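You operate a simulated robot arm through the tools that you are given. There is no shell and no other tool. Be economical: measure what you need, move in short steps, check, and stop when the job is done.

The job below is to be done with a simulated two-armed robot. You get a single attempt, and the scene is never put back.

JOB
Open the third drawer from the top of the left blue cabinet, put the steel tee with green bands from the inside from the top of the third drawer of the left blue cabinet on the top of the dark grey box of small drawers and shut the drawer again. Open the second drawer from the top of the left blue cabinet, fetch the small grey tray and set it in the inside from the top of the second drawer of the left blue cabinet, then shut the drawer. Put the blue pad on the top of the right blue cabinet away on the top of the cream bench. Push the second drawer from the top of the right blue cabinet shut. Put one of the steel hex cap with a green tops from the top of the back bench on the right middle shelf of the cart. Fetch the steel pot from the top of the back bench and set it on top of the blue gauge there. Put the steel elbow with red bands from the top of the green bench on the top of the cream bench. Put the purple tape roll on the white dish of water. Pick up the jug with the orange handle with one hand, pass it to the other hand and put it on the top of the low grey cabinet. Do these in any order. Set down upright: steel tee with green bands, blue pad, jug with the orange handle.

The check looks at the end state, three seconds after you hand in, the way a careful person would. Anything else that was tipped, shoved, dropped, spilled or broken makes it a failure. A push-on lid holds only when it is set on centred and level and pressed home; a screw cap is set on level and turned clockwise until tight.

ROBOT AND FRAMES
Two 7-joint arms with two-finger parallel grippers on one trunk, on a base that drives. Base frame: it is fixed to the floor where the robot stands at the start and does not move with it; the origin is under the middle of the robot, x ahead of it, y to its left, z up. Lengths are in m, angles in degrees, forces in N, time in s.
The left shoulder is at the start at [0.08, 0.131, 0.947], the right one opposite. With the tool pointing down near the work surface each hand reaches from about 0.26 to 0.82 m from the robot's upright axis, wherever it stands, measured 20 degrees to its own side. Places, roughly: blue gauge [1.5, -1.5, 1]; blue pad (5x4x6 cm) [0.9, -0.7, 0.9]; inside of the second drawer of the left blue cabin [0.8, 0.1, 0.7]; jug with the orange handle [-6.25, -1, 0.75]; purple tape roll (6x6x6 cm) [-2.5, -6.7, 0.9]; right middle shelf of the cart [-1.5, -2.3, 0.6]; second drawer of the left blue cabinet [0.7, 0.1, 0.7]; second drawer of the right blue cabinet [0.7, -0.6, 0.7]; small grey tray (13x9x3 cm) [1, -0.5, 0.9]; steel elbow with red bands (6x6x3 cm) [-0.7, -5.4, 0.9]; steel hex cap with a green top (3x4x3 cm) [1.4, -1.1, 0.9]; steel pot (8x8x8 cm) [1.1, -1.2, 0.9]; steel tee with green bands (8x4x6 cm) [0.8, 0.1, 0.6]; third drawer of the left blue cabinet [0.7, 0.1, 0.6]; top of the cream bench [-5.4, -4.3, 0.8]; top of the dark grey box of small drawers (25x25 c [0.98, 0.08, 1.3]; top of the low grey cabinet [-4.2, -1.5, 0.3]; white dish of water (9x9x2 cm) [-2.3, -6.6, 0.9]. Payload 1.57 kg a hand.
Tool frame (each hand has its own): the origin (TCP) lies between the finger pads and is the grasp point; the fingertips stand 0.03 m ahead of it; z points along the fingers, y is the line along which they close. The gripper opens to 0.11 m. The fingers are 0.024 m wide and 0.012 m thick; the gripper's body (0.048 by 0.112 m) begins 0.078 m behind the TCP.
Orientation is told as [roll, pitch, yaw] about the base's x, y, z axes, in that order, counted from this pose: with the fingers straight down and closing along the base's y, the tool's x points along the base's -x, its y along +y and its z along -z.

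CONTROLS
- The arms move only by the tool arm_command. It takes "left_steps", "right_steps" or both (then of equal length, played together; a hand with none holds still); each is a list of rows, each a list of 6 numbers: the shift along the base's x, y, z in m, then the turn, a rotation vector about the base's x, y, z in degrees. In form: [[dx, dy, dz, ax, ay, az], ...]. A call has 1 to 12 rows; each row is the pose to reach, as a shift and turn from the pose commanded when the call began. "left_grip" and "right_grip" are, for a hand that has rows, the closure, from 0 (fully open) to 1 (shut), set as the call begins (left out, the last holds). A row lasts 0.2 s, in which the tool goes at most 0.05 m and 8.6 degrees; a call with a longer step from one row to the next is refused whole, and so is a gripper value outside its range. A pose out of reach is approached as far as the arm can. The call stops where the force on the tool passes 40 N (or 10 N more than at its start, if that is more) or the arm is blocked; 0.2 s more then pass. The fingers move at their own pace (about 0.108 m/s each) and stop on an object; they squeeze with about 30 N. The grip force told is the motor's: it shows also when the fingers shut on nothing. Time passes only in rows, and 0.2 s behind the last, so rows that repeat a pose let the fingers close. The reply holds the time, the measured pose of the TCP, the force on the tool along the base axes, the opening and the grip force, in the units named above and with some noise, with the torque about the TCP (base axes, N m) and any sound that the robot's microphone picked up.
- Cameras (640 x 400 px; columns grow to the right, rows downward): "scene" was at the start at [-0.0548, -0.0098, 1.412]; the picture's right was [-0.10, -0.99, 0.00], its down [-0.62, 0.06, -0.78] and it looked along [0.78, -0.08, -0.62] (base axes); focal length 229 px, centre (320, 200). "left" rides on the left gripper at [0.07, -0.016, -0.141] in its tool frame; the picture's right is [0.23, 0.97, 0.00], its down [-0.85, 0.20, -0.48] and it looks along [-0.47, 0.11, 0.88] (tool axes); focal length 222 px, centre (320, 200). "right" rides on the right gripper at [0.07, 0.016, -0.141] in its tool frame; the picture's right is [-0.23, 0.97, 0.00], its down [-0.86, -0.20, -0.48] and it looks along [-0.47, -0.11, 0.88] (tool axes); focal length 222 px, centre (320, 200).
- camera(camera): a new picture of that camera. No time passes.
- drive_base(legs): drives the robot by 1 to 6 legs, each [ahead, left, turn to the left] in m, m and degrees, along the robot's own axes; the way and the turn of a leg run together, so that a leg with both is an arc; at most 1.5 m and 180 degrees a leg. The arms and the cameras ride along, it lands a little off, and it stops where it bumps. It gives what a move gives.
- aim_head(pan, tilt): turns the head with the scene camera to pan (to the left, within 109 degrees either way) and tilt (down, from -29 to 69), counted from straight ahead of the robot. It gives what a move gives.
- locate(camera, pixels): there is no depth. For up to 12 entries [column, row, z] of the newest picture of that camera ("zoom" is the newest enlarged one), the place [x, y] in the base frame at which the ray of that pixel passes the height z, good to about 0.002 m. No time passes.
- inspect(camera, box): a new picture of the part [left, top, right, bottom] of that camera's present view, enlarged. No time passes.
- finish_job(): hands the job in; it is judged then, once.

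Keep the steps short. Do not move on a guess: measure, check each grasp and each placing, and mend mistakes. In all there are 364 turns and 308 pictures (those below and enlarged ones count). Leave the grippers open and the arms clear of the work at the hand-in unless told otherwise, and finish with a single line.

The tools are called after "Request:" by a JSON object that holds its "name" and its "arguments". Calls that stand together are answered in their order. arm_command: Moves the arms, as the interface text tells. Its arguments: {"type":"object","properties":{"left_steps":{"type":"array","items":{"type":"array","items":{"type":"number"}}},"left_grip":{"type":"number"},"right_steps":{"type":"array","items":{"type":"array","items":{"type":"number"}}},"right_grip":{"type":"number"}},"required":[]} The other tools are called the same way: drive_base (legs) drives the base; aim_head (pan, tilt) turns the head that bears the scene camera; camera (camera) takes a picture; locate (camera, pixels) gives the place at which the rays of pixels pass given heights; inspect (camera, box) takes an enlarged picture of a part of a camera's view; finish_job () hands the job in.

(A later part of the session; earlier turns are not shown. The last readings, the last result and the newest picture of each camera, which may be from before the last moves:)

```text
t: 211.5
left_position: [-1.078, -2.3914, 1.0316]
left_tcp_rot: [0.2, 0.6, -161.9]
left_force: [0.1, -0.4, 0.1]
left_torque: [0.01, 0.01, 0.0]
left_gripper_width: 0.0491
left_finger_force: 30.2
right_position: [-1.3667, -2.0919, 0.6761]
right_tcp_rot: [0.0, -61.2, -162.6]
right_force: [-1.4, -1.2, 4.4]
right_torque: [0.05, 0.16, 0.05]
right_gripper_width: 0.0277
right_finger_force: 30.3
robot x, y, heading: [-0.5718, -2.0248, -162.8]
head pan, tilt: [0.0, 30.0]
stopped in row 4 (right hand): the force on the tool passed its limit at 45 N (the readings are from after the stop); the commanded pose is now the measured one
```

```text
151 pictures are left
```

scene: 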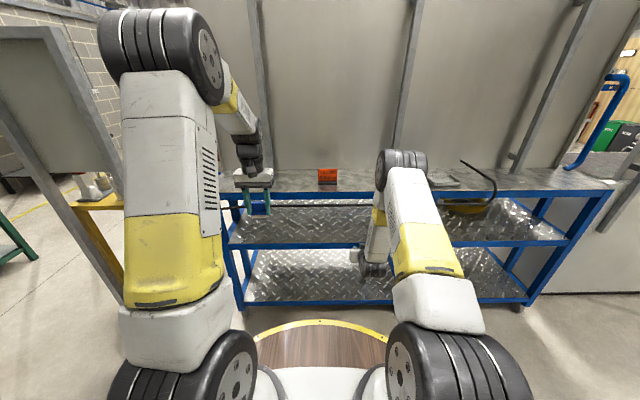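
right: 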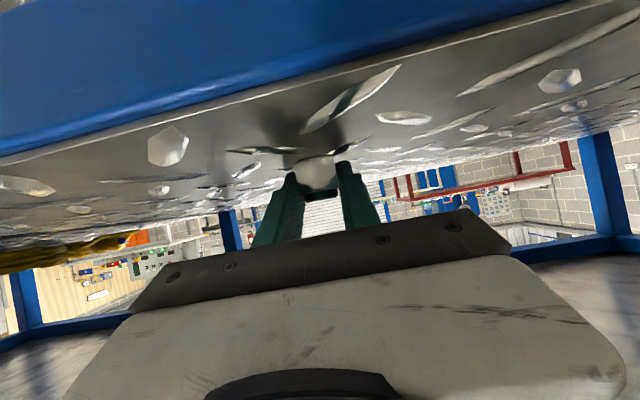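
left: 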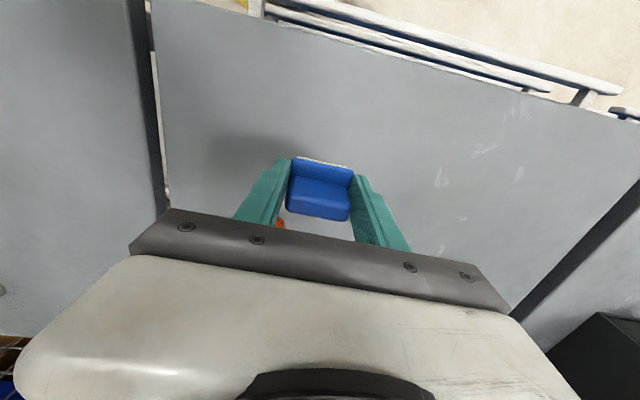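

Contact. I open and withdraw along the tool axis.

Request:
{"name": "arm_command", "arguments": {"right_steps": [[0, 0, 0.001, 0, 0, 0], [0, 0, 0.001, 0, 0, 0], [0.02, 0.006, 0.01, 0, 0, 0], [0.05, 0.016, 0.025, 0, 0, 0], [0.085, 0.027, 0.045, 0, 0, 0], [0.125, 0.039, 0.055, 0, 0, 0], [0.165, 0.052, 0.055, 0, 0, 0], [0.205, 0.064, 0.055, 0, 0, 0]], "right_grip": 0.3}}

Request:
{"name": "camera", "arguments": {"camera": "right"}}

Request:
{"name": "inspect", "arguments": {"camera": "scene", "box": [220, 160, 440, 290]}}

```text
t: 213.3
left_position: [-1.0791, -2.3916, 1.0314]
left_tcp_rot: [0.3, 0.9, -161.7]
left_force: [0.6, 0.0, -0.6]
left_torque: [-0.01, 0.0, -0.02]
left_gripper_width: 0.0489
left_finger_force: 30.0
right_position: [-1.1653, -2.0292, 0.7289]
right_tcp_rot: [0.1, -61.1, -162.7]
right_force: [0.7, -0.1, -0.2]
right_torque: [0.0, 0.03, 0.0]
right_gripper_width: 0.0769
right_finger_force: 0.1
robot x, y, heading: [-0.5714, -2.0238, -163.2]
head pan, tilt: [0.0, 30.0]
```

```text
150 pictures are left
```

right: 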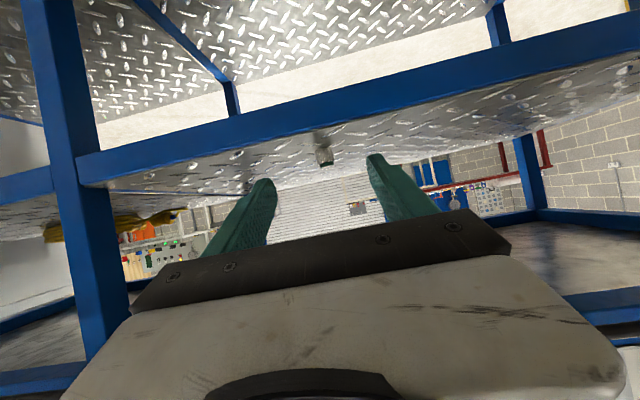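

```text
2.91 times, centred on (330, 225) of scene
```

zoom: 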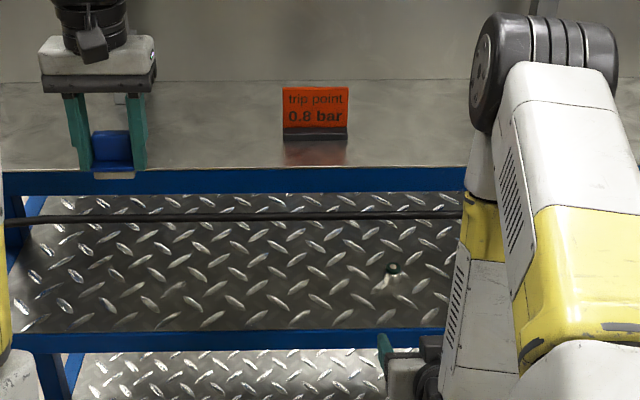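

The cap stands on the shelf. I back off, bring the right hand up and level, and look toward the south side.

Request:
{"name": "drive_base", "arguments": {"legs": [[-0.45, 0, 0]]}}

Request:
{"name": "arm_command", "arguments": {"right_steps": [[0, 0, 0.04, 2, -6.8, 0], [0, 0, 0.08, 4.1, -13.6, 0], [0, 0, 0.12, 6.2, -20.5, 0], [0, 0, 0.16, 8.2, -27.3, 0], [0, 0, 0.2, 10.2, -34.1, 0], [0, 0, 0.24, 12.3, -40.9, 0], [0, 0, 0.28, 14.3, -47.7, 0], [0, 0, 0.3, 16.4, -54.5, 0], [0, 0, 0.3, 17.8, -58.4, 0]], "right_grip": 0}}

Request:
{"name": "aim_head", "arguments": {"pan": 75, "tilt": 12}}

Request:
{"name": "camera", "arguments": {"camera": "scene"}}

```text
t: 216.0
left_position: [-0.6482, -2.2599, 1.032]
left_tcp_rot: [0.3, 0.9, -162.1]
left_force: [-0.8, -0.3, -1.3]
left_torque: [0.01, 0.02, 0.01]
left_gripper_width: 0.049
left_finger_force: 29.8
right_position: [-0.7354, -1.8976, 0.7302]
right_tcp_rot: [0.1, -61.1, -162.8]
right_force: [0.7, -0.5, -0.2]
right_torque: [-0.02, 0.02, -0.03]
right_gripper_width: 0.0773
right_finger_force: 0.1
robot x, y, heading: [-0.1414, -1.8957, -163.4]
head pan, tilt: [0.0, 30.0]
```

```text
t: 218.0
left_position: [-0.6489, -2.2592, 1.0317]
left_tcp_rot: [0.3, 0.7, -162.2]
left_force: [0.3, 0.9, 0.3]
left_torque: [-0.02, 0.01, 0.02]
left_gripper_width: 0.0492
left_finger_force: 30.0
right_position: [-0.735, -1.898, 1.0301]
right_tcp_rot: [0.3, 0.0, -162.9]
right_force: [0.7, 0.2, -0.3]
right_torque: [0.03, 0.03, -0.02]
right_gripper_width: 0.11
right_finger_force: 0.1
robot x, y, heading: [-0.1417, -1.8957, -163.2]
head pan, tilt: [0.0, 30.0]
```

```text
t: 219.5
left_position: [-0.6484, -2.2592, 1.0326]
left_tcp_rot: [0.3, 0.8, -162.1]
left_force: [-0.9, 0.1, -1.3]
left_torque: [-0.02, 0.02, -0.04]
left_gripper_width: 0.0491
left_finger_force: 29.6
right_position: [-0.7351, -1.8982, 1.0297]
right_tcp_rot: [0.3, -0.1, -163.0]
right_force: [-0.2, 0.3, 0.3]
right_torque: [-0.02, 0.0, -0.01]
right_gripper_width: 0.1099
right_finger_force: 0.0
robot x, y, heading: [-0.14, -1.8957, -163.4]
head pan, tilt: [75.0, 12.0]
```

```text
148 pictures are left
```

scene: 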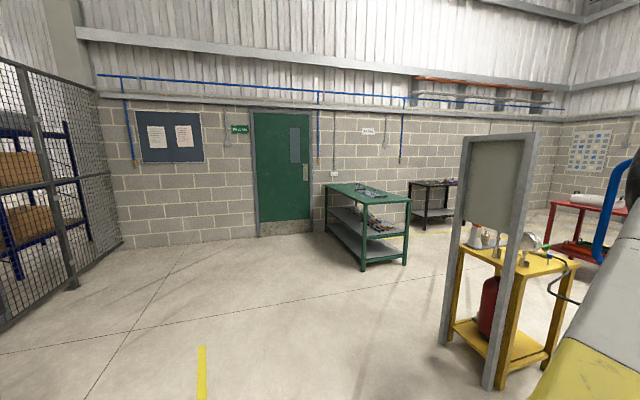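

I see the green bench, the black table beyond it (tape and dish), and a yellow stand to avoid. I turn south and drive 1.5 m.

Request:
{"name": "drive_base", "arguments": {"legs": [[0, 0, 73], [1.5, 0, 0]]}}

Request:
{"name": "aim_head", "arguments": {"pan": -15, "tilt": 20}}

Request:
{"name": "camera", "arguments": {"camera": "scene"}}

```text
t: 230.1
left_position: [0.0153, -4.0109, 1.0308]
left_tcp_rot: [0.3, 0.8, -90.2]
left_force: [-0.3, 0.2, -1.4]
left_torque: [-0.01, -0.01, -0.01]
left_gripper_width: 0.0489
left_finger_force: 30.3
right_position: [-0.3559, -3.981, 1.0304]
right_tcp_rot: [0.3, 0.0, -91.1]
right_force: [0.6, -0.5, 0.1]
right_torque: [-0.02, 0.0, -0.02]
right_gripper_width: 0.1099
right_finger_force: 0.0
robot x, y, heading: [-0.171, -3.4142, -91.4]
head pan, tilt: [75.0, 12.0]
```

```text
t: 231.8
left_position: [0.0152, -4.0113, 1.0321]
left_tcp_rot: [0.4, 0.8, -90.2]
left_force: [0.5, 0.6, -0.9]
left_torque: [0.0, 0.0, 0.0]
left_gripper_width: 0.0489
left_finger_force: 29.6
right_position: [-0.3557, -3.9804, 1.0302]
right_tcp_rot: [0.3, 0.1, -91.1]
right_force: [0.1, 0.2, -0.2]
right_torque: [0.01, -0.02, 0.0]
right_gripper_width: 0.11
right_finger_force: 0.0
robot x, y, heading: [-0.171, -3.4176, -91.7]
head pan, tilt: [-15.0, 20.0]
```

```text
147 pictures are left
```

scene: 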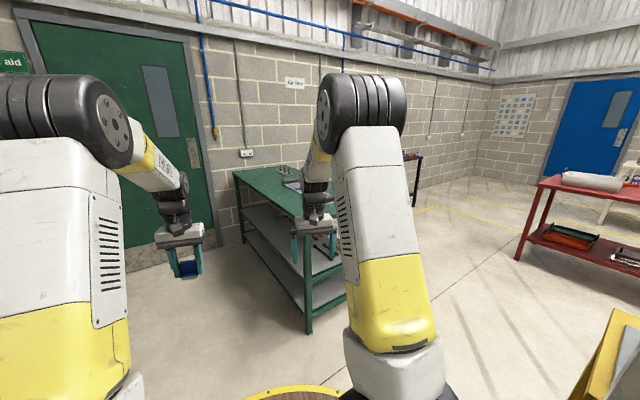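

Request:
{"name": "aim_head", "arguments": {"pan": -60, "tilt": 25}}

Request:
{"name": "camera", "arguments": {"camera": "scene"}}

```text
t: 232.9
left_position: [0.016, -4.0115, 1.0304]
left_tcp_rot: [0.4, 0.9, -90.1]
left_force: [-0.3, -0.2, -0.7]
left_torque: [0.0, 0.02, 0.04]
left_gripper_width: 0.0487
left_finger_force: 29.6
right_position: [-0.3551, -3.9805, 1.0297]
right_tcp_rot: [0.3, 0.0, -91.1]
right_force: [-1.1, -0.1, 0.3]
right_torque: [0.0, 0.05, -0.02]
right_gripper_width: 0.1099
right_finger_force: 0.0
robot x, y, heading: [-0.1767, -3.4172, -91.5]
head pan, tilt: [-60.0, 25.0]
```

```text
146 pictures are left
```

scene: 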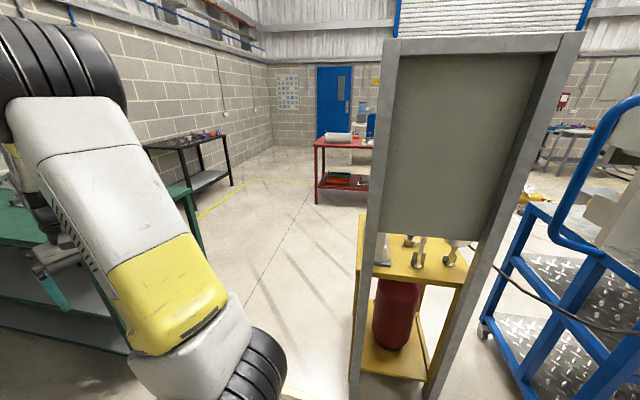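

A panel stand is only 0.65 m to my right; the corridor is narrow. I look at the green bench from here.

Request:
{"name": "aim_head", "arguments": {"pan": -8, "tilt": 25}}

Request:
{"name": "camera", "arguments": {"camera": "scene"}}

Request:
{"name": "inspect", "arguments": {"camera": "scene", "box": [180, 120, 360, 230]}}

```text
t: 234.1
left_position: [0.0148, -4.0109, 1.0314]
left_tcp_rot: [0.3, 0.7, -90.2]
left_force: [-0.1, -0.7, -0.6]
left_torque: [0.0, -0.01, 0.02]
left_gripper_width: 0.0487
left_finger_force: 30.0
right_position: [-0.3556, -3.981, 1.0299]
right_tcp_rot: [0.2, 0.0, -91.1]
right_force: [0.5, -0.5, 0.2]
right_torque: [0.02, -0.01, 0.03]
right_gripper_width: 0.1097
right_finger_force: 0.0
robot x, y, heading: [-0.1743, -3.4156, -91.3]
head pan, tilt: [-8.0, 25.0]
```

```text
145 pictures are left
```

scene: 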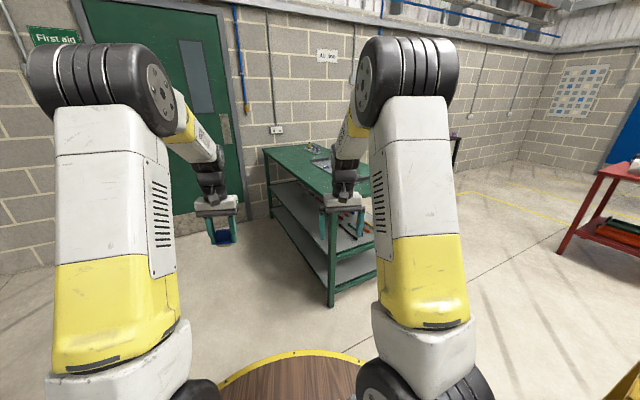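

```text
3.56 times, centred on (270, 175) of scene
```

zoom: 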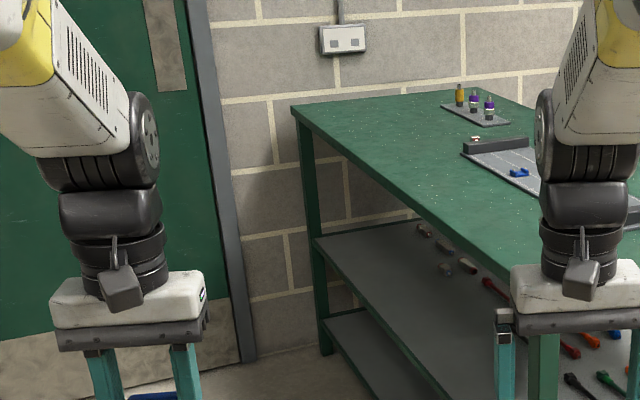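

Request:
{"name": "locate", "arguments": {"camera": "zoom", "pixels": [[292, 105, 0.88], [475, 245, 0.88], [476, 139, 0.9], [520, 172, 0.9], [460, 100, 0.9]]}}

```text
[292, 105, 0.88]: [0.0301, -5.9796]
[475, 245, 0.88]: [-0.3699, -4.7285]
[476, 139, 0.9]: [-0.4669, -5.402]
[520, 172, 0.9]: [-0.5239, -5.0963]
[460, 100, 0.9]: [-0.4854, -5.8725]
```

Request:
{"name": "locate", "arguments": {"camera": "scene", "pixels": [[331, 305, 0.0], [272, 217, 0.0], [560, 250, 0.0]]}}

Request:
{"name": "aim_head", "arguments": {"pan": -50, "tilt": 40}}

Request:
{"name": "camera", "arguments": {"camera": "scene"}}

```text
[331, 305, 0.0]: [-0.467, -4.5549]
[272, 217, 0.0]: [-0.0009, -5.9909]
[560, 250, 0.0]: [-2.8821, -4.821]
```

```text
t: 235.2
left_position: [0.0165, -4.0121, 1.0319]
left_tcp_rot: [0.4, 0.8, -90.2]
left_force: [0.2, 0.2, -0.4]
left_torque: [0.0, -0.04, -0.03]
left_gripper_width: 0.0489
left_finger_force: 30.0
right_position: [-0.3564, -3.9801, 1.0303]
right_tcp_rot: [0.3, 0.0, -91.1]
right_force: [0.1, -0.2, -0.4]
right_torque: [0.02, -0.02, 0.04]
right_gripper_width: 0.11
right_finger_force: 0.1
robot x, y, heading: [-0.1718, -3.4163, -91.6]
head pan, tilt: [-50.0, 40.0]
```

```text
143 pictures are left
```

scene: 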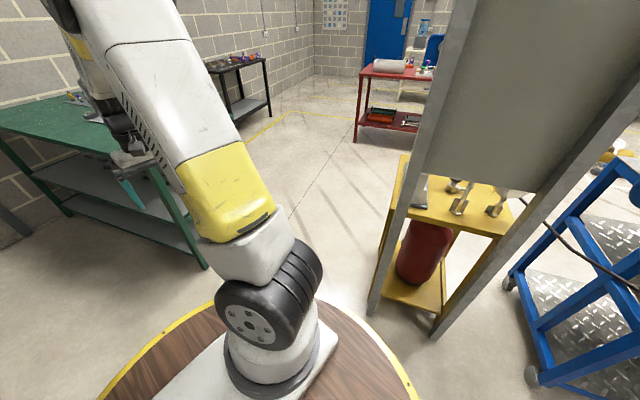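

Request:
{"name": "locate", "arguments": {"camera": "scene", "pixels": [[205, 268, 0.0], [372, 312, 0.0], [437, 338, 0.0], [357, 142, 0.0], [272, 116, 0.0], [232, 120, 0.0], [65, 213, 0.0], [400, 240, 0.0]]}}

```text
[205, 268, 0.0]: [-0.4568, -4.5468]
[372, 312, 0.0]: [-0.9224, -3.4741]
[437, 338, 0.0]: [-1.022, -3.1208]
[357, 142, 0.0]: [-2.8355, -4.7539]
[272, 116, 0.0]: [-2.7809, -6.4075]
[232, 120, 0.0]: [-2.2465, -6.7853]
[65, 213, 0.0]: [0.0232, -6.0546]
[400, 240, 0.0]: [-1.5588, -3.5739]
```

Corridor between panel foot (-0.92,-3.47) and bench leg (-0.46,-4.55) is 1.17 m wide. I pass through its middle.

Request:
{"name": "drive_base", "arguments": {"legs": [[0.455, -0.167, 0], [0, 0, -65.4], [1.4, 0, 0], [0, 0, 40]]}}

Request:
{"name": "aim_head", "arguments": {"pan": 0, "tilt": 20}}

Request:
{"name": "camera", "arguments": {"camera": "scene"}}

```text
t: 249.5
left_position: [-1.7833, -4.985, 1.0315]
left_tcp_rot: [0.2, 0.9, -118.9]
left_force: [0.1, -0.4, -1.1]
left_torque: [0.04, 0.01, 0.01]
left_gripper_width: 0.0491
left_finger_force: 30.0
right_position: [-2.0927, -4.7795, 1.0302]
right_tcp_rot: [0.3, 0.0, -119.8]
right_force: [-0.4, 0.0, 0.6]
right_torque: [-0.01, 0.01, 0.03]
right_gripper_width: 0.1097
right_finger_force: 0.0
robot x, y, heading: [-1.6615, -4.3713, -120.1]
head pan, tilt: [-50.0, 40.0]
```

```text
t: 250.6
left_position: [-1.7829, -4.9861, 1.0316]
left_tcp_rot: [0.3, 0.8, -118.8]
left_force: [0.0, -0.9, 0.0]
left_torque: [-0.01, 0.02, 0.03]
left_gripper_width: 0.049
left_finger_force: 30.2
right_position: [-2.0944, -4.7802, 1.031]
right_tcp_rot: [0.3, 0.0, -119.8]
right_force: [-0.1, 0.3, -0.1]
right_torque: [0.0, 0.0, 0.0]
right_gripper_width: 0.11
right_finger_force: 0.0
robot x, y, heading: [-1.665, -4.3731, -120.0]
head pan, tilt: [0.0, 20.0]
```

```text
142 pictures are left
```

scene: 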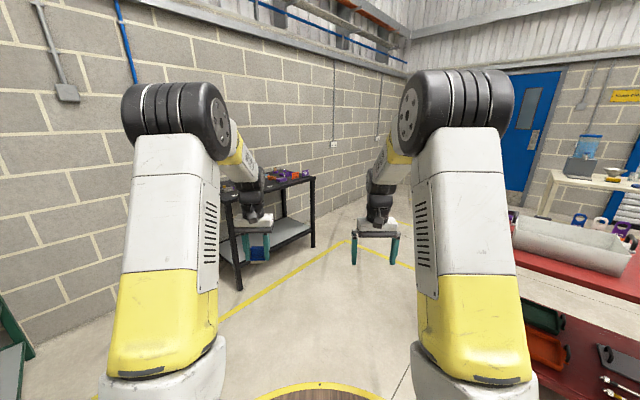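

Request:
{"name": "inspect", "arguments": {"camera": "scene", "box": [210, 160, 330, 300]}}

Request:
{"name": "locate", "arguments": {"camera": "scene", "pixels": [[240, 290, 0.0], [313, 247, 0.0], [233, 200, 0.85], [315, 177, 0.85]]}}

```text
2.86 times, centred on (270, 230) of scene
```

zoom: 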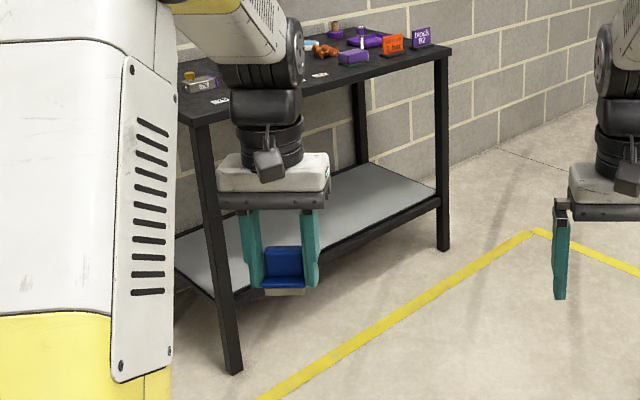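

```text
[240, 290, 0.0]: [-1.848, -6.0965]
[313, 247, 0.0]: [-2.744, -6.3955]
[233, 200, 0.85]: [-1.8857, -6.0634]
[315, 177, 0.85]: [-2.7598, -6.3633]
```

I drive to the black table (front edge from (-1.87,-6.07) to (-2.76,-6.37)) and face it at 0.75 m.

Request:
{"name": "drive_base", "arguments": {"legs": [[1.381, -0.144, 0], [0, 0, 48.6]]}}

Request:
{"name": "aim_head", "arguments": {"pan": 0, "tilt": 35}}

Request:
{"name": "camera", "arguments": {"camera": "scene"}}

```text
t: 259.8
left_position: [-2.0783, -5.9864, 1.0317]
left_tcp_rot: [0.3, 0.8, -68.9]
left_force: [0.1, 0.0, 0.1]
left_torque: [0.01, 0.02, 0.0]
left_gripper_width: 0.0488
left_finger_force: 30.6
right_position: [-2.434, -6.0924, 1.0288]
right_tcp_rot: [0.3, 0.0, -69.8]
right_force: [0.5, 0.1, -1.0]
right_torque: [0.0, 0.0, -0.04]
right_gripper_width: 0.1102
right_finger_force: 0.0
robot x, y, heading: [-2.4695, -5.5002, -70.1]
head pan, tilt: [0.0, 20.0]
```

```text
t: 260.5
left_position: [-2.0786, -5.9852, 1.033]
left_tcp_rot: [0.4, 0.6, -68.9]
left_force: [0.2, -0.7, -0.9]
left_torque: [0.03, 0.01, -0.01]
left_gripper_width: 0.049
left_finger_force: 29.7
right_position: [-2.4343, -6.0925, 1.0291]
right_tcp_rot: [0.4, -0.1, -69.8]
right_force: [0.2, 0.0, 0.1]
right_torque: [-0.02, -0.01, -0.02]
right_gripper_width: 0.1101
right_finger_force: 0.1
robot x, y, heading: [-2.4686, -5.499, -70.3]
head pan, tilt: [0.0, 35.0]
```

```text
140 pictures are left
```

scene: 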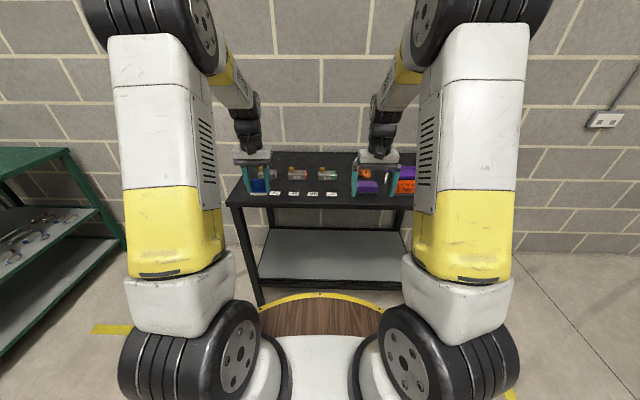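

Request:
{"name": "inspect", "arguments": {"camera": "scene", "box": [230, 140, 430, 220]}}

Request:
{"name": "camera", "arguments": {"camera": "right"}}

```text
3.20 times, centred on (330, 180) of scene
```

zoom: 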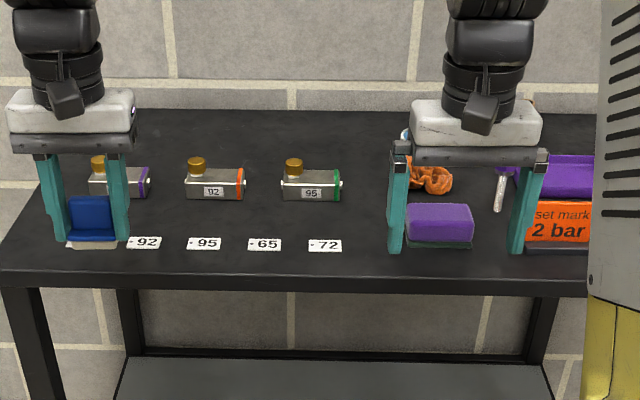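

```text
138 pictures are left
```

right: 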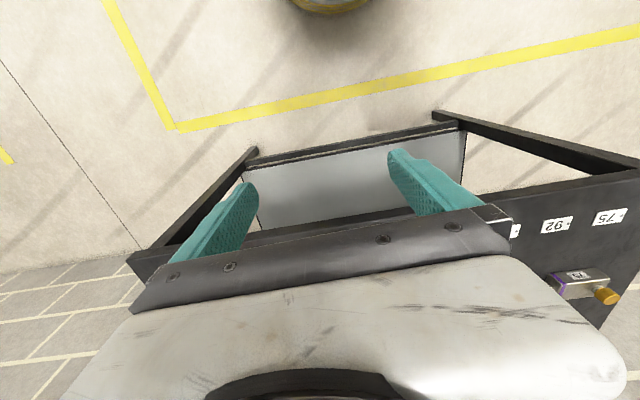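

The right hand hides part of the table. I move it 0.3 m to the right and look again.

Request:
{"name": "arm_command", "arguments": {"right_steps": [[-0.04, -0.014, 0, 0, 0, 0], [-0.08, -0.028, 0, 0, 0, 0], [-0.12, -0.042, 0.01, 0, 0, 0], [-0.16, -0.056, 0.02, 0, 0, 0], [-0.2, -0.07, 0.03, 0, 0, 0], [-0.24, -0.084, 0.04, 0, 0, 0], [-0.28, -0.098, 0.05, 0, 0, 0]]}}

Request:
{"name": "aim_head", "arguments": {"pan": -8, "tilt": 35}}

Request:
{"name": "inspect", "arguments": {"camera": "scene", "box": [230, 130, 430, 220]}}

```text
t: 262.1
left_position: [-2.0771, -5.986, 1.0316]
left_tcp_rot: [0.2, 0.8, -68.9]
left_force: [-0.8, 0.0, -0.5]
left_torque: [-0.01, 0.01, -0.01]
left_gripper_width: 0.0491
left_finger_force: 29.7
right_position: [-2.7154, -6.1895, 1.0818]
right_tcp_rot: [0.2, -0.1, -69.8]
right_force: [0.5, 0.5, -0.2]
right_torque: [-0.02, 0.02, -0.03]
right_gripper_width: 0.11
right_finger_force: 0.1
robot x, y, heading: [-2.4658, -5.4979, -70.4]
head pan, tilt: [0.0, 35.0]
```

```text
t: 262.8
left_position: [-2.0771, -5.986, 1.031]
left_tcp_rot: [0.4, 0.8, -68.9]
left_force: [-0.5, 0.1, -0.9]
left_torque: [-0.03, 0.0, 0.01]
left_gripper_width: 0.0489
left_finger_force: 30.0
right_position: [-2.7161, -6.1895, 1.0807]
right_tcp_rot: [0.4, 0.1, -69.8]
right_force: [-0.2, -0.2, -0.7]
right_torque: [0.01, 0.01, 0.0]
right_gripper_width: 0.1103
right_finger_force: 0.1
robot x, y, heading: [-2.4674, -5.4975, -70.4]
head pan, tilt: [-8.0, 35.0]
```

```text
3.20 times, centred on (330, 175) of scene
```

zoom: 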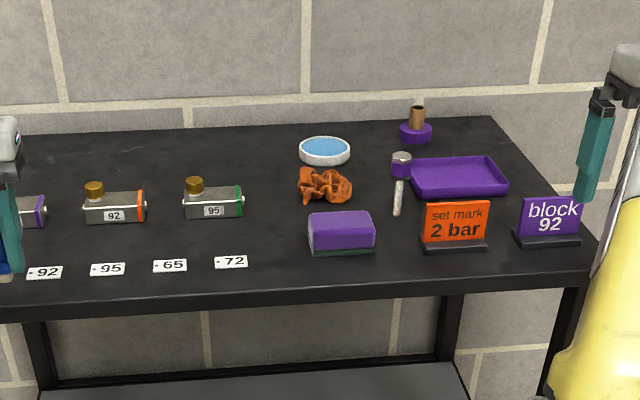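

Request:
{"name": "locate", "arguments": {"camera": "zoom", "pixels": [[325, 148, 0.87], [325, 166, 0.85], [299, 150, 0.87], [350, 150, 0.87], [416, 142, 0.85], [416, 108, 0.91], [399, 130, 0.87], [432, 130, 0.87], [341, 245, 0.85], [100, 310, 0.85], [560, 295, 0.85], [325, 205, 0.85]]}}

```text
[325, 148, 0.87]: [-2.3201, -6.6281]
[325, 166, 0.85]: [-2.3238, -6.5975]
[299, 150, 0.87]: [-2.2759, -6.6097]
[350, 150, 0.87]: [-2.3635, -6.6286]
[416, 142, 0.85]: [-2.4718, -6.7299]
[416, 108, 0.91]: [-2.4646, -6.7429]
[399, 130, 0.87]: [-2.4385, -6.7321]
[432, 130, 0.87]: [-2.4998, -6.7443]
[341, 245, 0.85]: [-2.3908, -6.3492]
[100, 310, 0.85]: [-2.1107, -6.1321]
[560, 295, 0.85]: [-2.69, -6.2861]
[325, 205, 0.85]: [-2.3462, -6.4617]
```

Dish centre (-2.32,-6.625), tape centre (-2.467,-6.745), table top 0.85; both are deep, so I use the 45° tilt again. I shift right, turn 40° left and approach.

Request:
{"name": "drive_base", "arguments": {"legs": [[0, -0.25, 0], [0, 0, 40], [0.18, -0.15, 0]]}}

Request:
{"name": "aim_head", "arguments": {"pan": -40, "tilt": 35}}

Request:
{"name": "camera", "arguments": {"camera": "scene"}}

```text
t: 267.9
left_position: [-2.0126, -5.9181, 1.0323]
left_tcp_rot: [0.3, 0.8, -28.0]
left_force: [-0.2, -0.9, -0.7]
left_torque: [-0.01, 0.0, -0.01]
left_gripper_width: 0.049
left_finger_force: 30.4
right_position: [-2.3612, -6.4902, 1.0801]
right_tcp_rot: [0.3, 0.0, -28.9]
right_force: [0.3, -0.7, -0.5]
right_torque: [0.01, 0.03, -0.02]
right_gripper_width: 0.1104
right_finger_force: 0.1
robot x, y, heading: [-2.628, -5.8054, -29.3]
head pan, tilt: [-8.0, 35.0]
```

```text
t: 268.9
left_position: [-2.0137, -5.9179, 1.0319]
left_tcp_rot: [0.4, 0.9, -28.0]
left_force: [0.3, -0.5, 0.0]
left_torque: [0.01, -0.01, -0.02]
left_gripper_width: 0.0488
left_finger_force: 29.7
right_position: [-2.3611, -6.4886, 1.0801]
right_tcp_rot: [0.2, 0.0, -28.9]
right_force: [-1.2, -0.3, -1.1]
right_torque: [0.01, 0.04, 0.0]
right_gripper_width: 0.11
right_finger_force: 0.1
robot x, y, heading: [-2.6282, -5.806, -29.3]
head pan, tilt: [-40.0, 35.0]
```

```text
136 pictures are left
```

scene: 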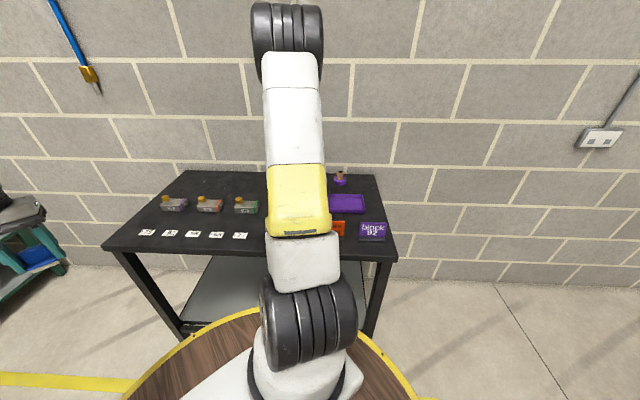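

I tilt the right tool 45° toward the tape (yaw -75°) at a high standoff.

Request:
{"name": "arm_command", "arguments": {"right_steps": [[-0.017, -0.005, 0.005, -4.5, -3.6, -5.5], [-0.033, -0.01, 0.01, -9.1, -7.1, -10.9], [-0.05, -0.02, 0.01, -13.6, -10.7, -16.4], [-0.067, -0.03, 0.01, -18.2, -14.3, -21.9], [-0.083, -0.045, 0.01, -22.7, -17.8, -27.3], [-0.1, -0.06, 0, -27.3, -21.4, -32.8], [-0.117, -0.085, -0.01, -31.9, -24.9, -38.2], [-0.133, -0.111, -0.02, -36.4, -28.5, -43.7]], "right_grip": 0.3}}

Request:
{"name": "camera", "arguments": {"camera": "right"}}

```text
t: 270.7
left_position: [-2.0135, -5.9193, 1.031]
left_tcp_rot: [0.2, 0.8, -28.0]
left_force: [0.2, 0.5, -0.4]
left_torque: [0.0, -0.01, 0.0]
left_gripper_width: 0.0488
left_finger_force: 29.6
right_position: [-2.492, -6.5991, 1.0593]
right_tcp_rot: [0.3, -45.2, -75.2]
right_force: [0.4, 1.0, 0.2]
right_torque: [0.01, 0.02, -0.04]
right_gripper_width: 0.0767
right_finger_force: 0.2
robot x, y, heading: [-2.6277, -5.8064, -29.3]
head pan, tilt: [-40.0, 35.0]
```

```text
135 pictures are left
```

right: 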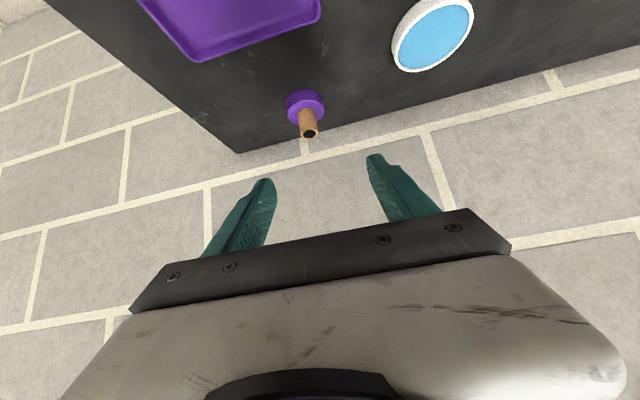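

Request:
{"name": "locate", "arguments": {"camera": "right", "pixels": [[310, 133, 0.91], [310, 133, 0.9], [305, 104, 0.875], [305, 108, 0.85], [433, 36, 0.87], [393, 45, 0.87], [473, 28, 0.87], [440, 2, 0.87], [418, 72, 0.87]]}}

Request:
{"name": "inspect", "arguments": {"camera": "right", "box": [270, 70, 350, 150]}}

```text
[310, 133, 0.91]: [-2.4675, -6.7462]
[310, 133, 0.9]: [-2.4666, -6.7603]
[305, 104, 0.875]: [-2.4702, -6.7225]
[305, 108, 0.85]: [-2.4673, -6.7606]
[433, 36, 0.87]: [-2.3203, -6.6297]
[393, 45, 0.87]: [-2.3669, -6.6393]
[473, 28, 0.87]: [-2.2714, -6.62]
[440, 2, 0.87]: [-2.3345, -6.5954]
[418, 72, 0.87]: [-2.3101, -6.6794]
```

```text
5.00 times, centred on (310, 110) of right
```

zoom: 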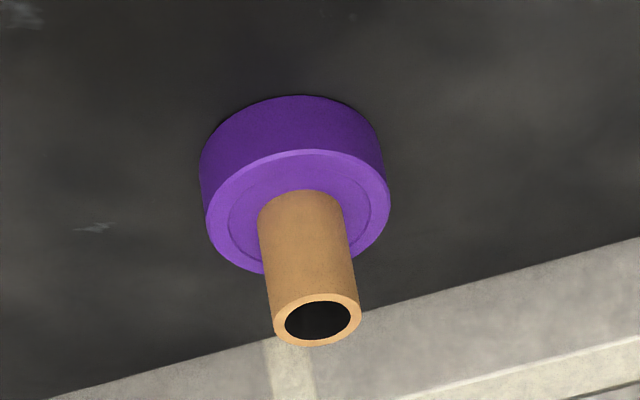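

Core top centre (-2.4675,-6.746,0.91). I move in to grip the core.

Request:
{"name": "arm_command", "arguments": {"right_steps": [[0.005, -0.03, -0.031, 0, 0, 0], [0.01, -0.06, -0.062, 0, 0, 0], [0.015, -0.09, -0.094, 0, 0, 0], [0.02, -0.12, -0.126, 0, 0, 0], [0.0245, -0.147, -0.152, 0, 0, 0]]}}

Request:
{"name": "camera", "arguments": {"camera": "right"}}

```text
t: 271.9
left_position: [-2.0138, -5.9169, 1.0324]
left_tcp_rot: [0.2, 0.8, -28.0]
left_force: [-0.2, -0.4, 0.1]
left_torque: [0.0, -0.02, -0.02]
left_gripper_width: 0.0487
left_finger_force: 29.9
right_position: [-2.4711, -6.7469, 0.9077]
right_tcp_rot: [0.3, -45.1, -75.1]
right_force: [-0.4, -0.9, 1.2]
right_torque: [0.01, 0.01, 0.0]
right_gripper_width: 0.0768
right_finger_force: 0.1
robot x, y, heading: [-2.6263, -5.8072, -29.3]
head pan, tilt: [-40.0, 35.0]
```

```text
133 pictures are left
```

right: 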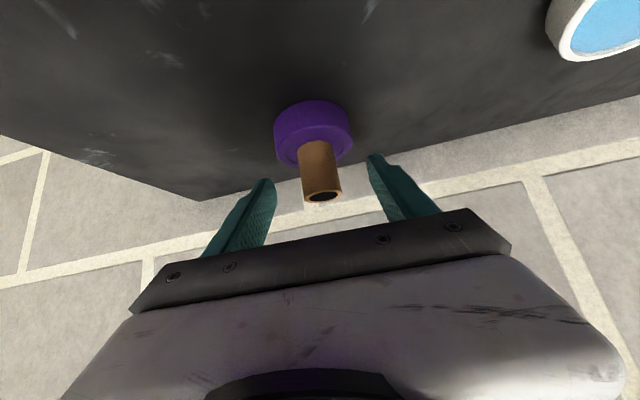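

Core top is at the grasp point. I shift 6 mm back, 3 mm down and close, then lift slightly.

Request:
{"name": "arm_command", "arguments": {"right_steps": [[-0.001, 0.006, -0.003, 0, 0, 0], [-0.001, 0.006, -0.003, 0, 0, 0], [-0.001, 0.006, -0.003, 0, 0, 0], [-0.001, 0.006, -0.003, 0, 0, 0], [-0.001, 0.006, 0.03, 0, 0, 0], [-0.001, 0.006, 0.07, 0, 0, 0]], "right_grip": 1}}

Request:
{"name": "camera", "arguments": {"camera": "right"}}

```text
t: 273.3
left_position: [-2.0132, -5.9187, 1.032]
left_tcp_rot: [0.2, 0.8, -28.0]
left_force: [0.0, -0.8, -0.9]
left_torque: [0.04, 0.03, -0.03]
left_gripper_width: 0.0488
left_finger_force: 29.9
right_position: [-2.473, -6.7399, 0.9792]
right_tcp_rot: [0.3, -45.0, -75.1]
right_force: [0.0, -0.4, 0.0]
right_torque: [0.01, 0.03, -0.01]
right_gripper_width: 0.0262
right_finger_force: 29.9
robot x, y, heading: [-2.6252, -5.8068, -29.0]
head pan, tilt: [-40.0, 35.0]
```

```text
132 pictures are left
```

right: 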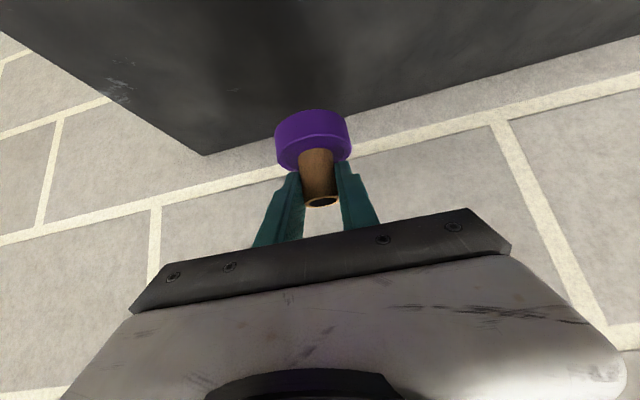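

Tape held (26 mm). I carry it above the dish.

Request:
{"name": "arm_command", "arguments": {"right_steps": [[0.03, 0.023, 0.015, 0, 0, 0], [0.06, 0.046, 0.025, 0, 0, 0], [0.09, 0.069, 0.025, 0, 0, 0], [0.12, 0.092, 0.025, 0, 0, 0], [0.151, 0.115, 0.02, 0, 0, 0], [0.151, 0.115, 0, 0, 0, 0]]}}

Request:
{"name": "camera", "arguments": {"camera": "right"}}

```text
t: 274.7
left_position: [-2.0137, -5.9182, 1.0317]
left_tcp_rot: [0.2, 0.7, -28.0]
left_force: [0.4, 0.7, -0.5]
left_torque: [0.04, 0.01, 0.02]
left_gripper_width: 0.0489
left_finger_force: 30.2
right_position: [-2.3208, -6.6261, 0.9788]
right_tcp_rot: [0.4, -45.0, -75.1]
right_force: [-0.6, -0.5, 0.1]
right_torque: [0.02, -0.02, 0.01]
right_gripper_width: 0.0262
right_finger_force: 29.9
robot x, y, heading: [-2.6282, -5.8046, -29.3]
head pan, tilt: [-40.0, 35.0]
```

```text
131 pictures are left
```

right: 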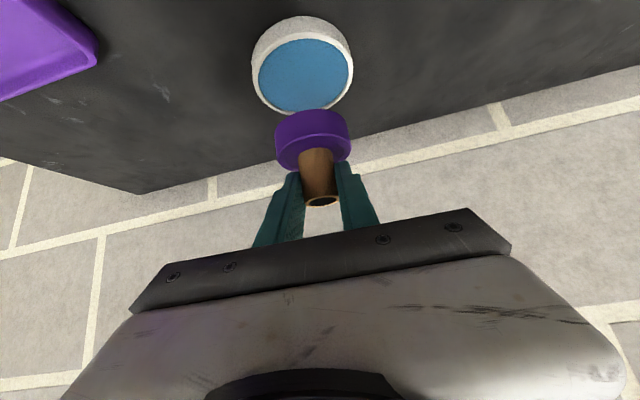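

Request:
{"name": "inspect", "arguments": {"camera": "right", "box": [230, 0, 380, 130]}}

```text
3.08 times, centred on (305, 65) of right
```

zoom: 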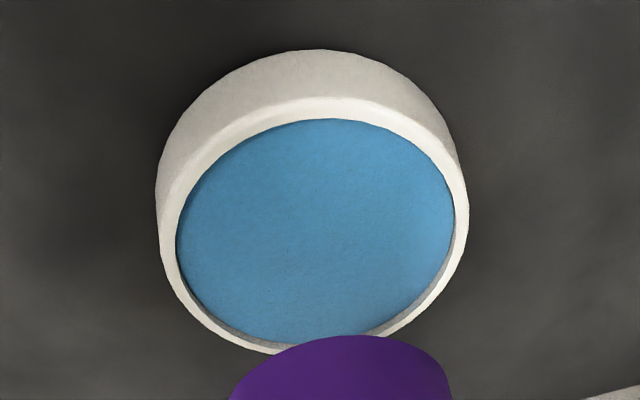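

Request:
{"name": "locate", "arguments": {"camera": "zoom", "pixels": [[158, 240, 0.87], [468, 200, 0.87], [320, 98, 0.87], [282, 355, 0.87], [177, 240, 0.867], [455, 200, 0.867], [322, 118, 0.867], [285, 345, 0.867]]}}

```text
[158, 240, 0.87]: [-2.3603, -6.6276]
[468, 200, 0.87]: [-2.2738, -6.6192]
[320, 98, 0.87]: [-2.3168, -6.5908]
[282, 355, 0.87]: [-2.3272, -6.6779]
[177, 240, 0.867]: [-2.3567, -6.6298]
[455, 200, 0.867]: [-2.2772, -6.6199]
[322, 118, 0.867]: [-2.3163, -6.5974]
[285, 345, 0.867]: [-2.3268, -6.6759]
```

Dish centre refined to (-2.3175,-6.635). I correct 3 mm and lower gently.

Request:
{"name": "arm_command", "arguments": {"right_steps": [[0.0017, -0.003, -0.02, 0, 0, 0], [0.0017, -0.003, -0.04, 0, 0, 0], [0.0017, -0.003, -0.05, 0, 0, 0], [0.0017, -0.003, -0.056, 0, 0, 0], [0.0017, -0.003, -0.06, 0, 0, 0], [0.0017, -0.003, -0.064, 0, 0, 0]]}}

Request:
{"name": "camera", "arguments": {"camera": "right"}}

```text
t: 276.1
left_position: [-2.0128, -5.9175, 1.0319]
left_tcp_rot: [0.2, 0.7, -28.0]
left_force: [-0.4, -0.8, 0.5]
left_torque: [0.04, -0.01, 0.0]
left_gripper_width: 0.0487
left_finger_force: 30.3
right_position: [-2.3168, -6.6318, 0.9191]
right_tcp_rot: [0.5, -45.7, -75.1]
right_force: [3.5, -7.1, 28.0]
right_torque: [-0.59, -0.11, 0.17]
right_gripper_width: 0.0262
right_finger_force: 29.3
robot x, y, heading: [-2.6279, -5.8066, -29.4]
head pan, tilt: [-40.0, 35.0]
```

```text
129 pictures are left
```

right: 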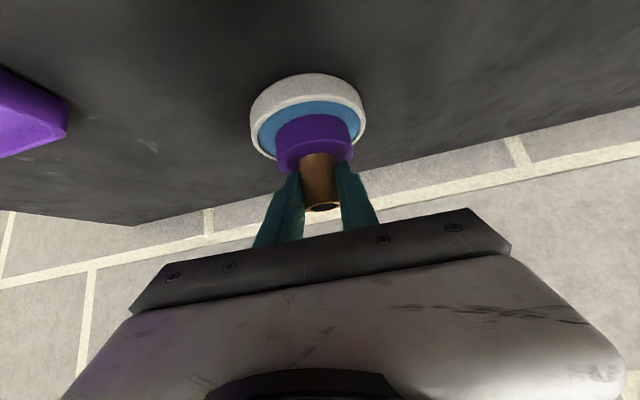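

Contact (28 N). I relieve 3 mm and open, then look.

Request:
{"name": "arm_command", "arguments": {"right_steps": [[0, 0, 0.004, 0, 0, 0], [0, 0, 0.004, 0, 0, 0]]}}

Request:
{"name": "arm_command", "arguments": {"right_steps": [[0, 0, 0, 0, 0, 0], [0, 0, 0, 0, 0, 0], [-0.006, 0.022, 0.023, 0, 0, 0], [-0.012, 0.045, 0.046, 0, 0, 0], [-0.018, 0.07, 0.072, 0, 0, 0], [-0.026, 0.095, 0.1, 0, 0, 0]], "right_grip": 0.3}}

Request:
{"name": "camera", "arguments": {"camera": "right"}}

Request:
{"name": "inspect", "arguments": {"camera": "right", "box": [240, 40, 400, 160]}}

```text
t: 276.7
left_position: [-2.0142, -5.918, 1.0323]
left_tcp_rot: [0.2, 0.6, -28.0]
left_force: [-0.5, -0.3, -0.5]
left_torque: [0.01, -0.01, 0.02]
left_gripper_width: 0.049
left_finger_force: 30.2
right_position: [-2.3177, -6.6282, 0.9183]
right_tcp_rot: [0.3, -45.2, -75.0]
right_force: [1.0, -5.3, 15.5]
right_torque: [-0.71, 0.18, 0.01]
right_gripper_width: 0.026
right_finger_force: 30.0
robot x, y, heading: [-2.6254, -5.8063, -29.3]
head pan, tilt: [-40.0, 35.0]
```

```text
t: 278.1
left_position: [-2.0137, -5.9171, 1.0326]
left_tcp_rot: [0.3, 0.8, -27.9]
left_force: [0.2, -0.2, -0.9]
left_torque: [0.03, 0.04, 0.0]
left_gripper_width: 0.0487
left_finger_force: 29.6
right_position: [-2.343, -6.5346, 1.0157]
right_tcp_rot: [0.3, -44.9, -75.1]
right_force: [1.1, -0.4, 0.4]
right_torque: [-0.01, -0.02, -0.03]
right_gripper_width: 0.0772
right_finger_force: 0.1
robot x, y, heading: [-2.6281, -5.8079, -29.1]
head pan, tilt: [-40.0, 35.0]
```

```text
128 pictures are left
```

right: 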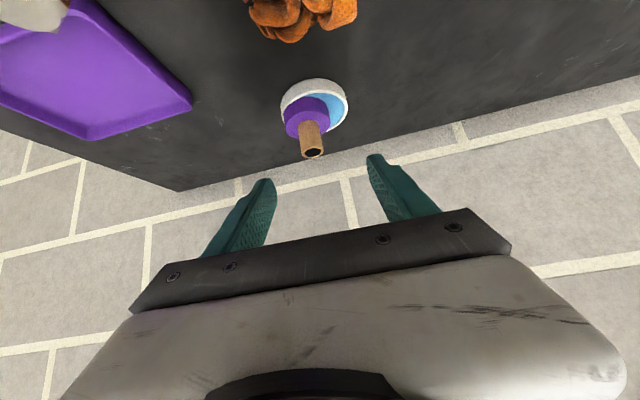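

```text
3.33 times, centred on (320, 100) of right
```

zoom: 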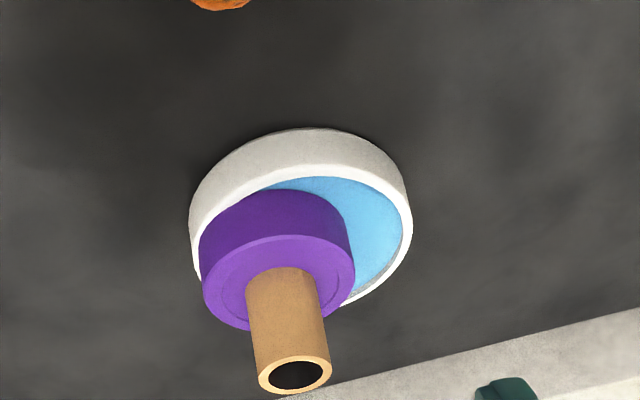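

The tape sits off to the left side in the dish; I check whether it is level and inside.

Request:
{"name": "locate", "arguments": {"camera": "zoom", "pixels": [[295, 375, 0.92], [295, 375, 0.915], [190, 235, 0.87], [412, 225, 0.87], [310, 165, 0.87], [203, 290, 0.885], [354, 275, 0.885], [278, 235, 0.885], [275, 190, 0.862]]}}

Request:
{"name": "inspect", "arguments": {"camera": "scene", "box": [260, 150, 380, 230]}}

```text
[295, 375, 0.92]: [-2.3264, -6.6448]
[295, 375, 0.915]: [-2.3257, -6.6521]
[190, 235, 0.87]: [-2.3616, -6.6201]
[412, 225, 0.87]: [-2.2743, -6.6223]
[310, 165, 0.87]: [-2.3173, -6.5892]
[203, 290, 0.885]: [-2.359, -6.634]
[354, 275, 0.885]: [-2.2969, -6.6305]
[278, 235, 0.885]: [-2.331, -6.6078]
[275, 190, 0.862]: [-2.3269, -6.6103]
```

```text
5.00 times, centred on (320, 190) of scene
```

zoom: 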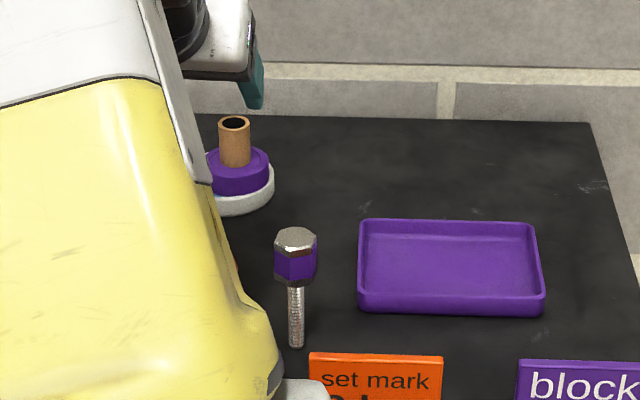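

Request:
{"name": "locate", "arguments": {"camera": "zoom", "pixels": [[234, 122, 0.91], [234, 122, 0.92], [234, 122, 0.93], [213, 165, 0.885], [269, 165, 0.885]]}}

Request:
{"name": "arm_command", "arguments": {"right_steps": [[0.004, -0.02, 0.04, 0, 0, 0], [0.008, -0.04, 0.08, 0, 0, 0], [0.01, -0.05, 0.11, 0, 0, 0]]}}

Request:
{"name": "inspect", "arguments": {"camera": "right", "box": [260, 20, 380, 140]}}

```text
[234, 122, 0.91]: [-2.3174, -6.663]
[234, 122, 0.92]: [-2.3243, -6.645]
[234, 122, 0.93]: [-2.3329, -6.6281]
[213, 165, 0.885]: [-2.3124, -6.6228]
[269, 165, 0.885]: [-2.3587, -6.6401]
```

```text
t: 278.9
left_position: [-2.0127, -5.9176, 1.0324]
left_tcp_rot: [0.3, 0.8, -28.0]
left_force: [-0.6, -0.1, -0.8]
left_torque: [-0.01, 0.02, 0.0]
left_gripper_width: 0.0485
left_finger_force: 29.8
right_position: [-2.335, -6.5831, 1.1292]
right_tcp_rot: [0.3, -45.2, -75.0]
right_force: [0.8, 0.1, 0.1]
right_torque: [0.0, 0.02, -0.02]
right_gripper_width: 0.0769
right_finger_force: 0.0
robot x, y, heading: [-2.6273, -5.8, -29.5]
head pan, tilt: [-40.0, 35.0]
```

```text
3.33 times, centred on (320, 80) of right
```

zoom: 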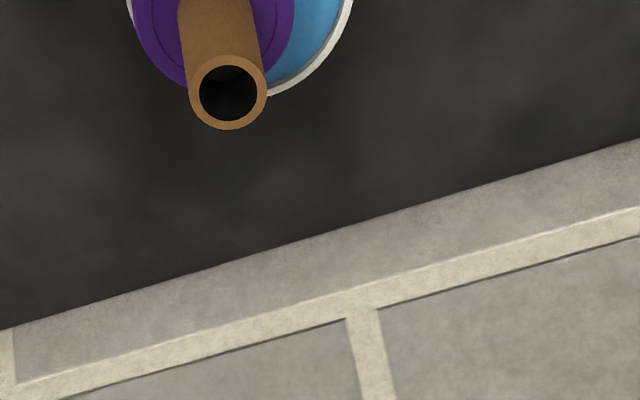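

Request:
{"name": "arm_command", "arguments": {"right_steps": [[-0.008, 0.04, 0, 0, 0, 0], [-0.016, 0.075, 0, 0, 0, 0]]}}

Request:
{"name": "inspect", "arguments": {"camera": "right", "box": [260, 20, 380, 140]}}

```text
t: 279.5
left_position: [-2.0134, -5.9182, 1.031]
left_tcp_rot: [0.3, 0.8, -28.0]
left_force: [0.6, 0.0, -1.1]
left_torque: [0.03, -0.01, -0.05]
left_gripper_width: 0.0488
left_finger_force: 30.3
right_position: [-2.3502, -6.5107, 1.1261]
right_tcp_rot: [0.4, -45.0, -75.1]
right_force: [0.5, -0.3, 0.0]
right_torque: [0.01, -0.04, 0.04]
right_gripper_width: 0.0769
right_finger_force: 0.0
robot x, y, heading: [-2.6245, -5.8044, -29.2]
head pan, tilt: [-40.0, 35.0]
```

```text
3.33 times, centred on (320, 80) of right
```

zoom: 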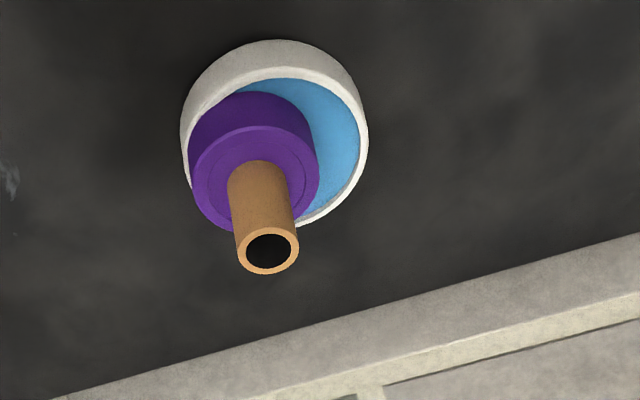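

The tape sits flat and upright inside the dish. Next the elbow on the green bench: I level the right hand and drive to the bench's west side.

Request:
{"name": "arm_command", "arguments": {"right_steps": [[-0.01, 0.02, 0, 7.3, 1.9, 0], [-0.02, 0.04, 0, 14.5, 3.9, 0], [-0.03, 0.06, 0, 21.8, 5.8, 0], [-0.04, 0.08, 0, 29, 7.8, 0], [-0.05, 0.1, 0, 36.3, 9.7, 0], [-0.06, 0.12, 0, 43.5, 11.6, 0]], "right_grip": 0}}

Request:
{"name": "drive_base", "arguments": {"legs": [[0.416, 0.749, 0], [0, 0, 47]]}}

Request:
{"name": "aim_head", "arguments": {"pan": -5, "tilt": 30}}

Request:
{"name": "camera", "arguments": {"camera": "scene"}}

```text
t: 280.9
left_position: [-2.0124, -5.9186, 1.0315]
left_tcp_rot: [0.3, 0.7, -28.0]
left_force: [0.9, 0.6, -0.4]
left_torque: [0.01, 0.0, 0.0]
left_gripper_width: 0.049
left_finger_force: 30.2
right_position: [-2.4096, -6.3882, 1.1287]
right_tcp_rot: [0.4, 0.0, -75.1]
right_force: [-0.5, 0.1, 0.6]
right_torque: [-0.02, 0.03, -0.02]
right_gripper_width: 0.1103
right_finger_force: 0.0
robot x, y, heading: [-2.6295, -5.8052, -29.4]
head pan, tilt: [-40.0, 35.0]
```

```text
t: 287.5
left_position: [-1.4084, -5.0043, 1.0319]
left_tcp_rot: [0.3, 0.8, 19.5]
left_force: [0.5, 0.4, -0.1]
left_torque: [0.02, 0.01, 0.02]
left_gripper_width: 0.0491
left_finger_force: 30.0
right_position: [-1.3302, -5.6156, 1.1267]
right_tcp_rot: [0.3, -0.2, -27.6]
right_force: [-1.1, -0.1, 0.3]
right_torque: [0.03, 0.02, -0.01]
right_gripper_width: 0.1098
right_finger_force: 0.0
robot x, y, heading: [-1.9096, -5.3826, 18.0]
head pan, tilt: [-40.0, 35.0]
```

```text
t: 288.5
left_position: [-1.4085, -5.0046, 1.032]
left_tcp_rot: [0.4, 0.8, 19.5]
left_force: [-0.2, -0.7, -0.7]
left_torque: [-0.03, -0.02, 0.01]
left_gripper_width: 0.0489
left_finger_force: 29.7
right_position: [-1.3303, -5.615, 1.1271]
right_tcp_rot: [0.3, -0.2, -27.6]
right_force: [-0.1, -0.6, 0.3]
right_torque: [0.0, 0.0, 0.0]
right_gripper_width: 0.1097
right_finger_force: 0.0
robot x, y, heading: [-1.9002, -5.3859, 18.3]
head pan, tilt: [-5.0, 30.0]
```

```text
123 pictures are left
```

scene: 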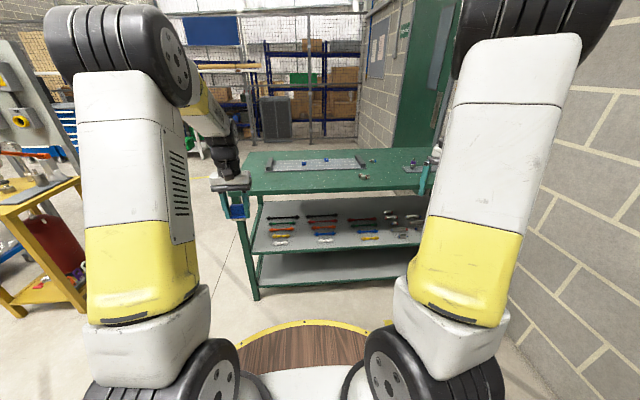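

Request:
{"name": "inspect", "arguments": {"camera": "scene", "box": [240, 140, 440, 200]}}

```text
3.20 times, centred on (340, 170) of scene
```

zoom: 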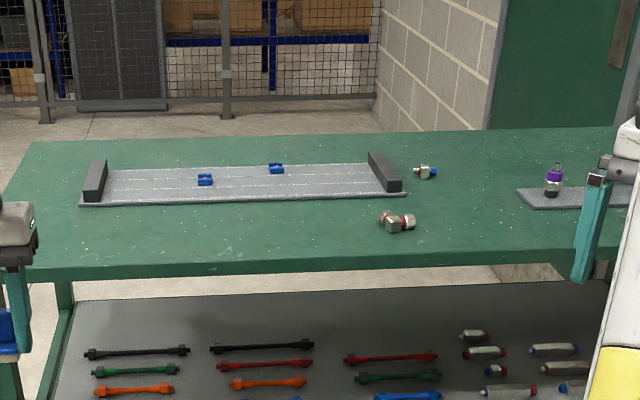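

Request:
{"name": "locate", "arguments": {"camera": "zoom", "pixels": [[397, 230, 0.88], [397, 230, 0.9], [397, 215, 0.9], [300, 265, 0.88], [550, 262, 0.88], [20, 272, 0.88]]}}

```text
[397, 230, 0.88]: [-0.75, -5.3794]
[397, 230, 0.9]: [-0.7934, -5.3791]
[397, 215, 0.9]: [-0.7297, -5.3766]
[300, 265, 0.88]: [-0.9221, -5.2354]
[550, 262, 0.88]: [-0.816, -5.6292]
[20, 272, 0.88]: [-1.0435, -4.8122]
```

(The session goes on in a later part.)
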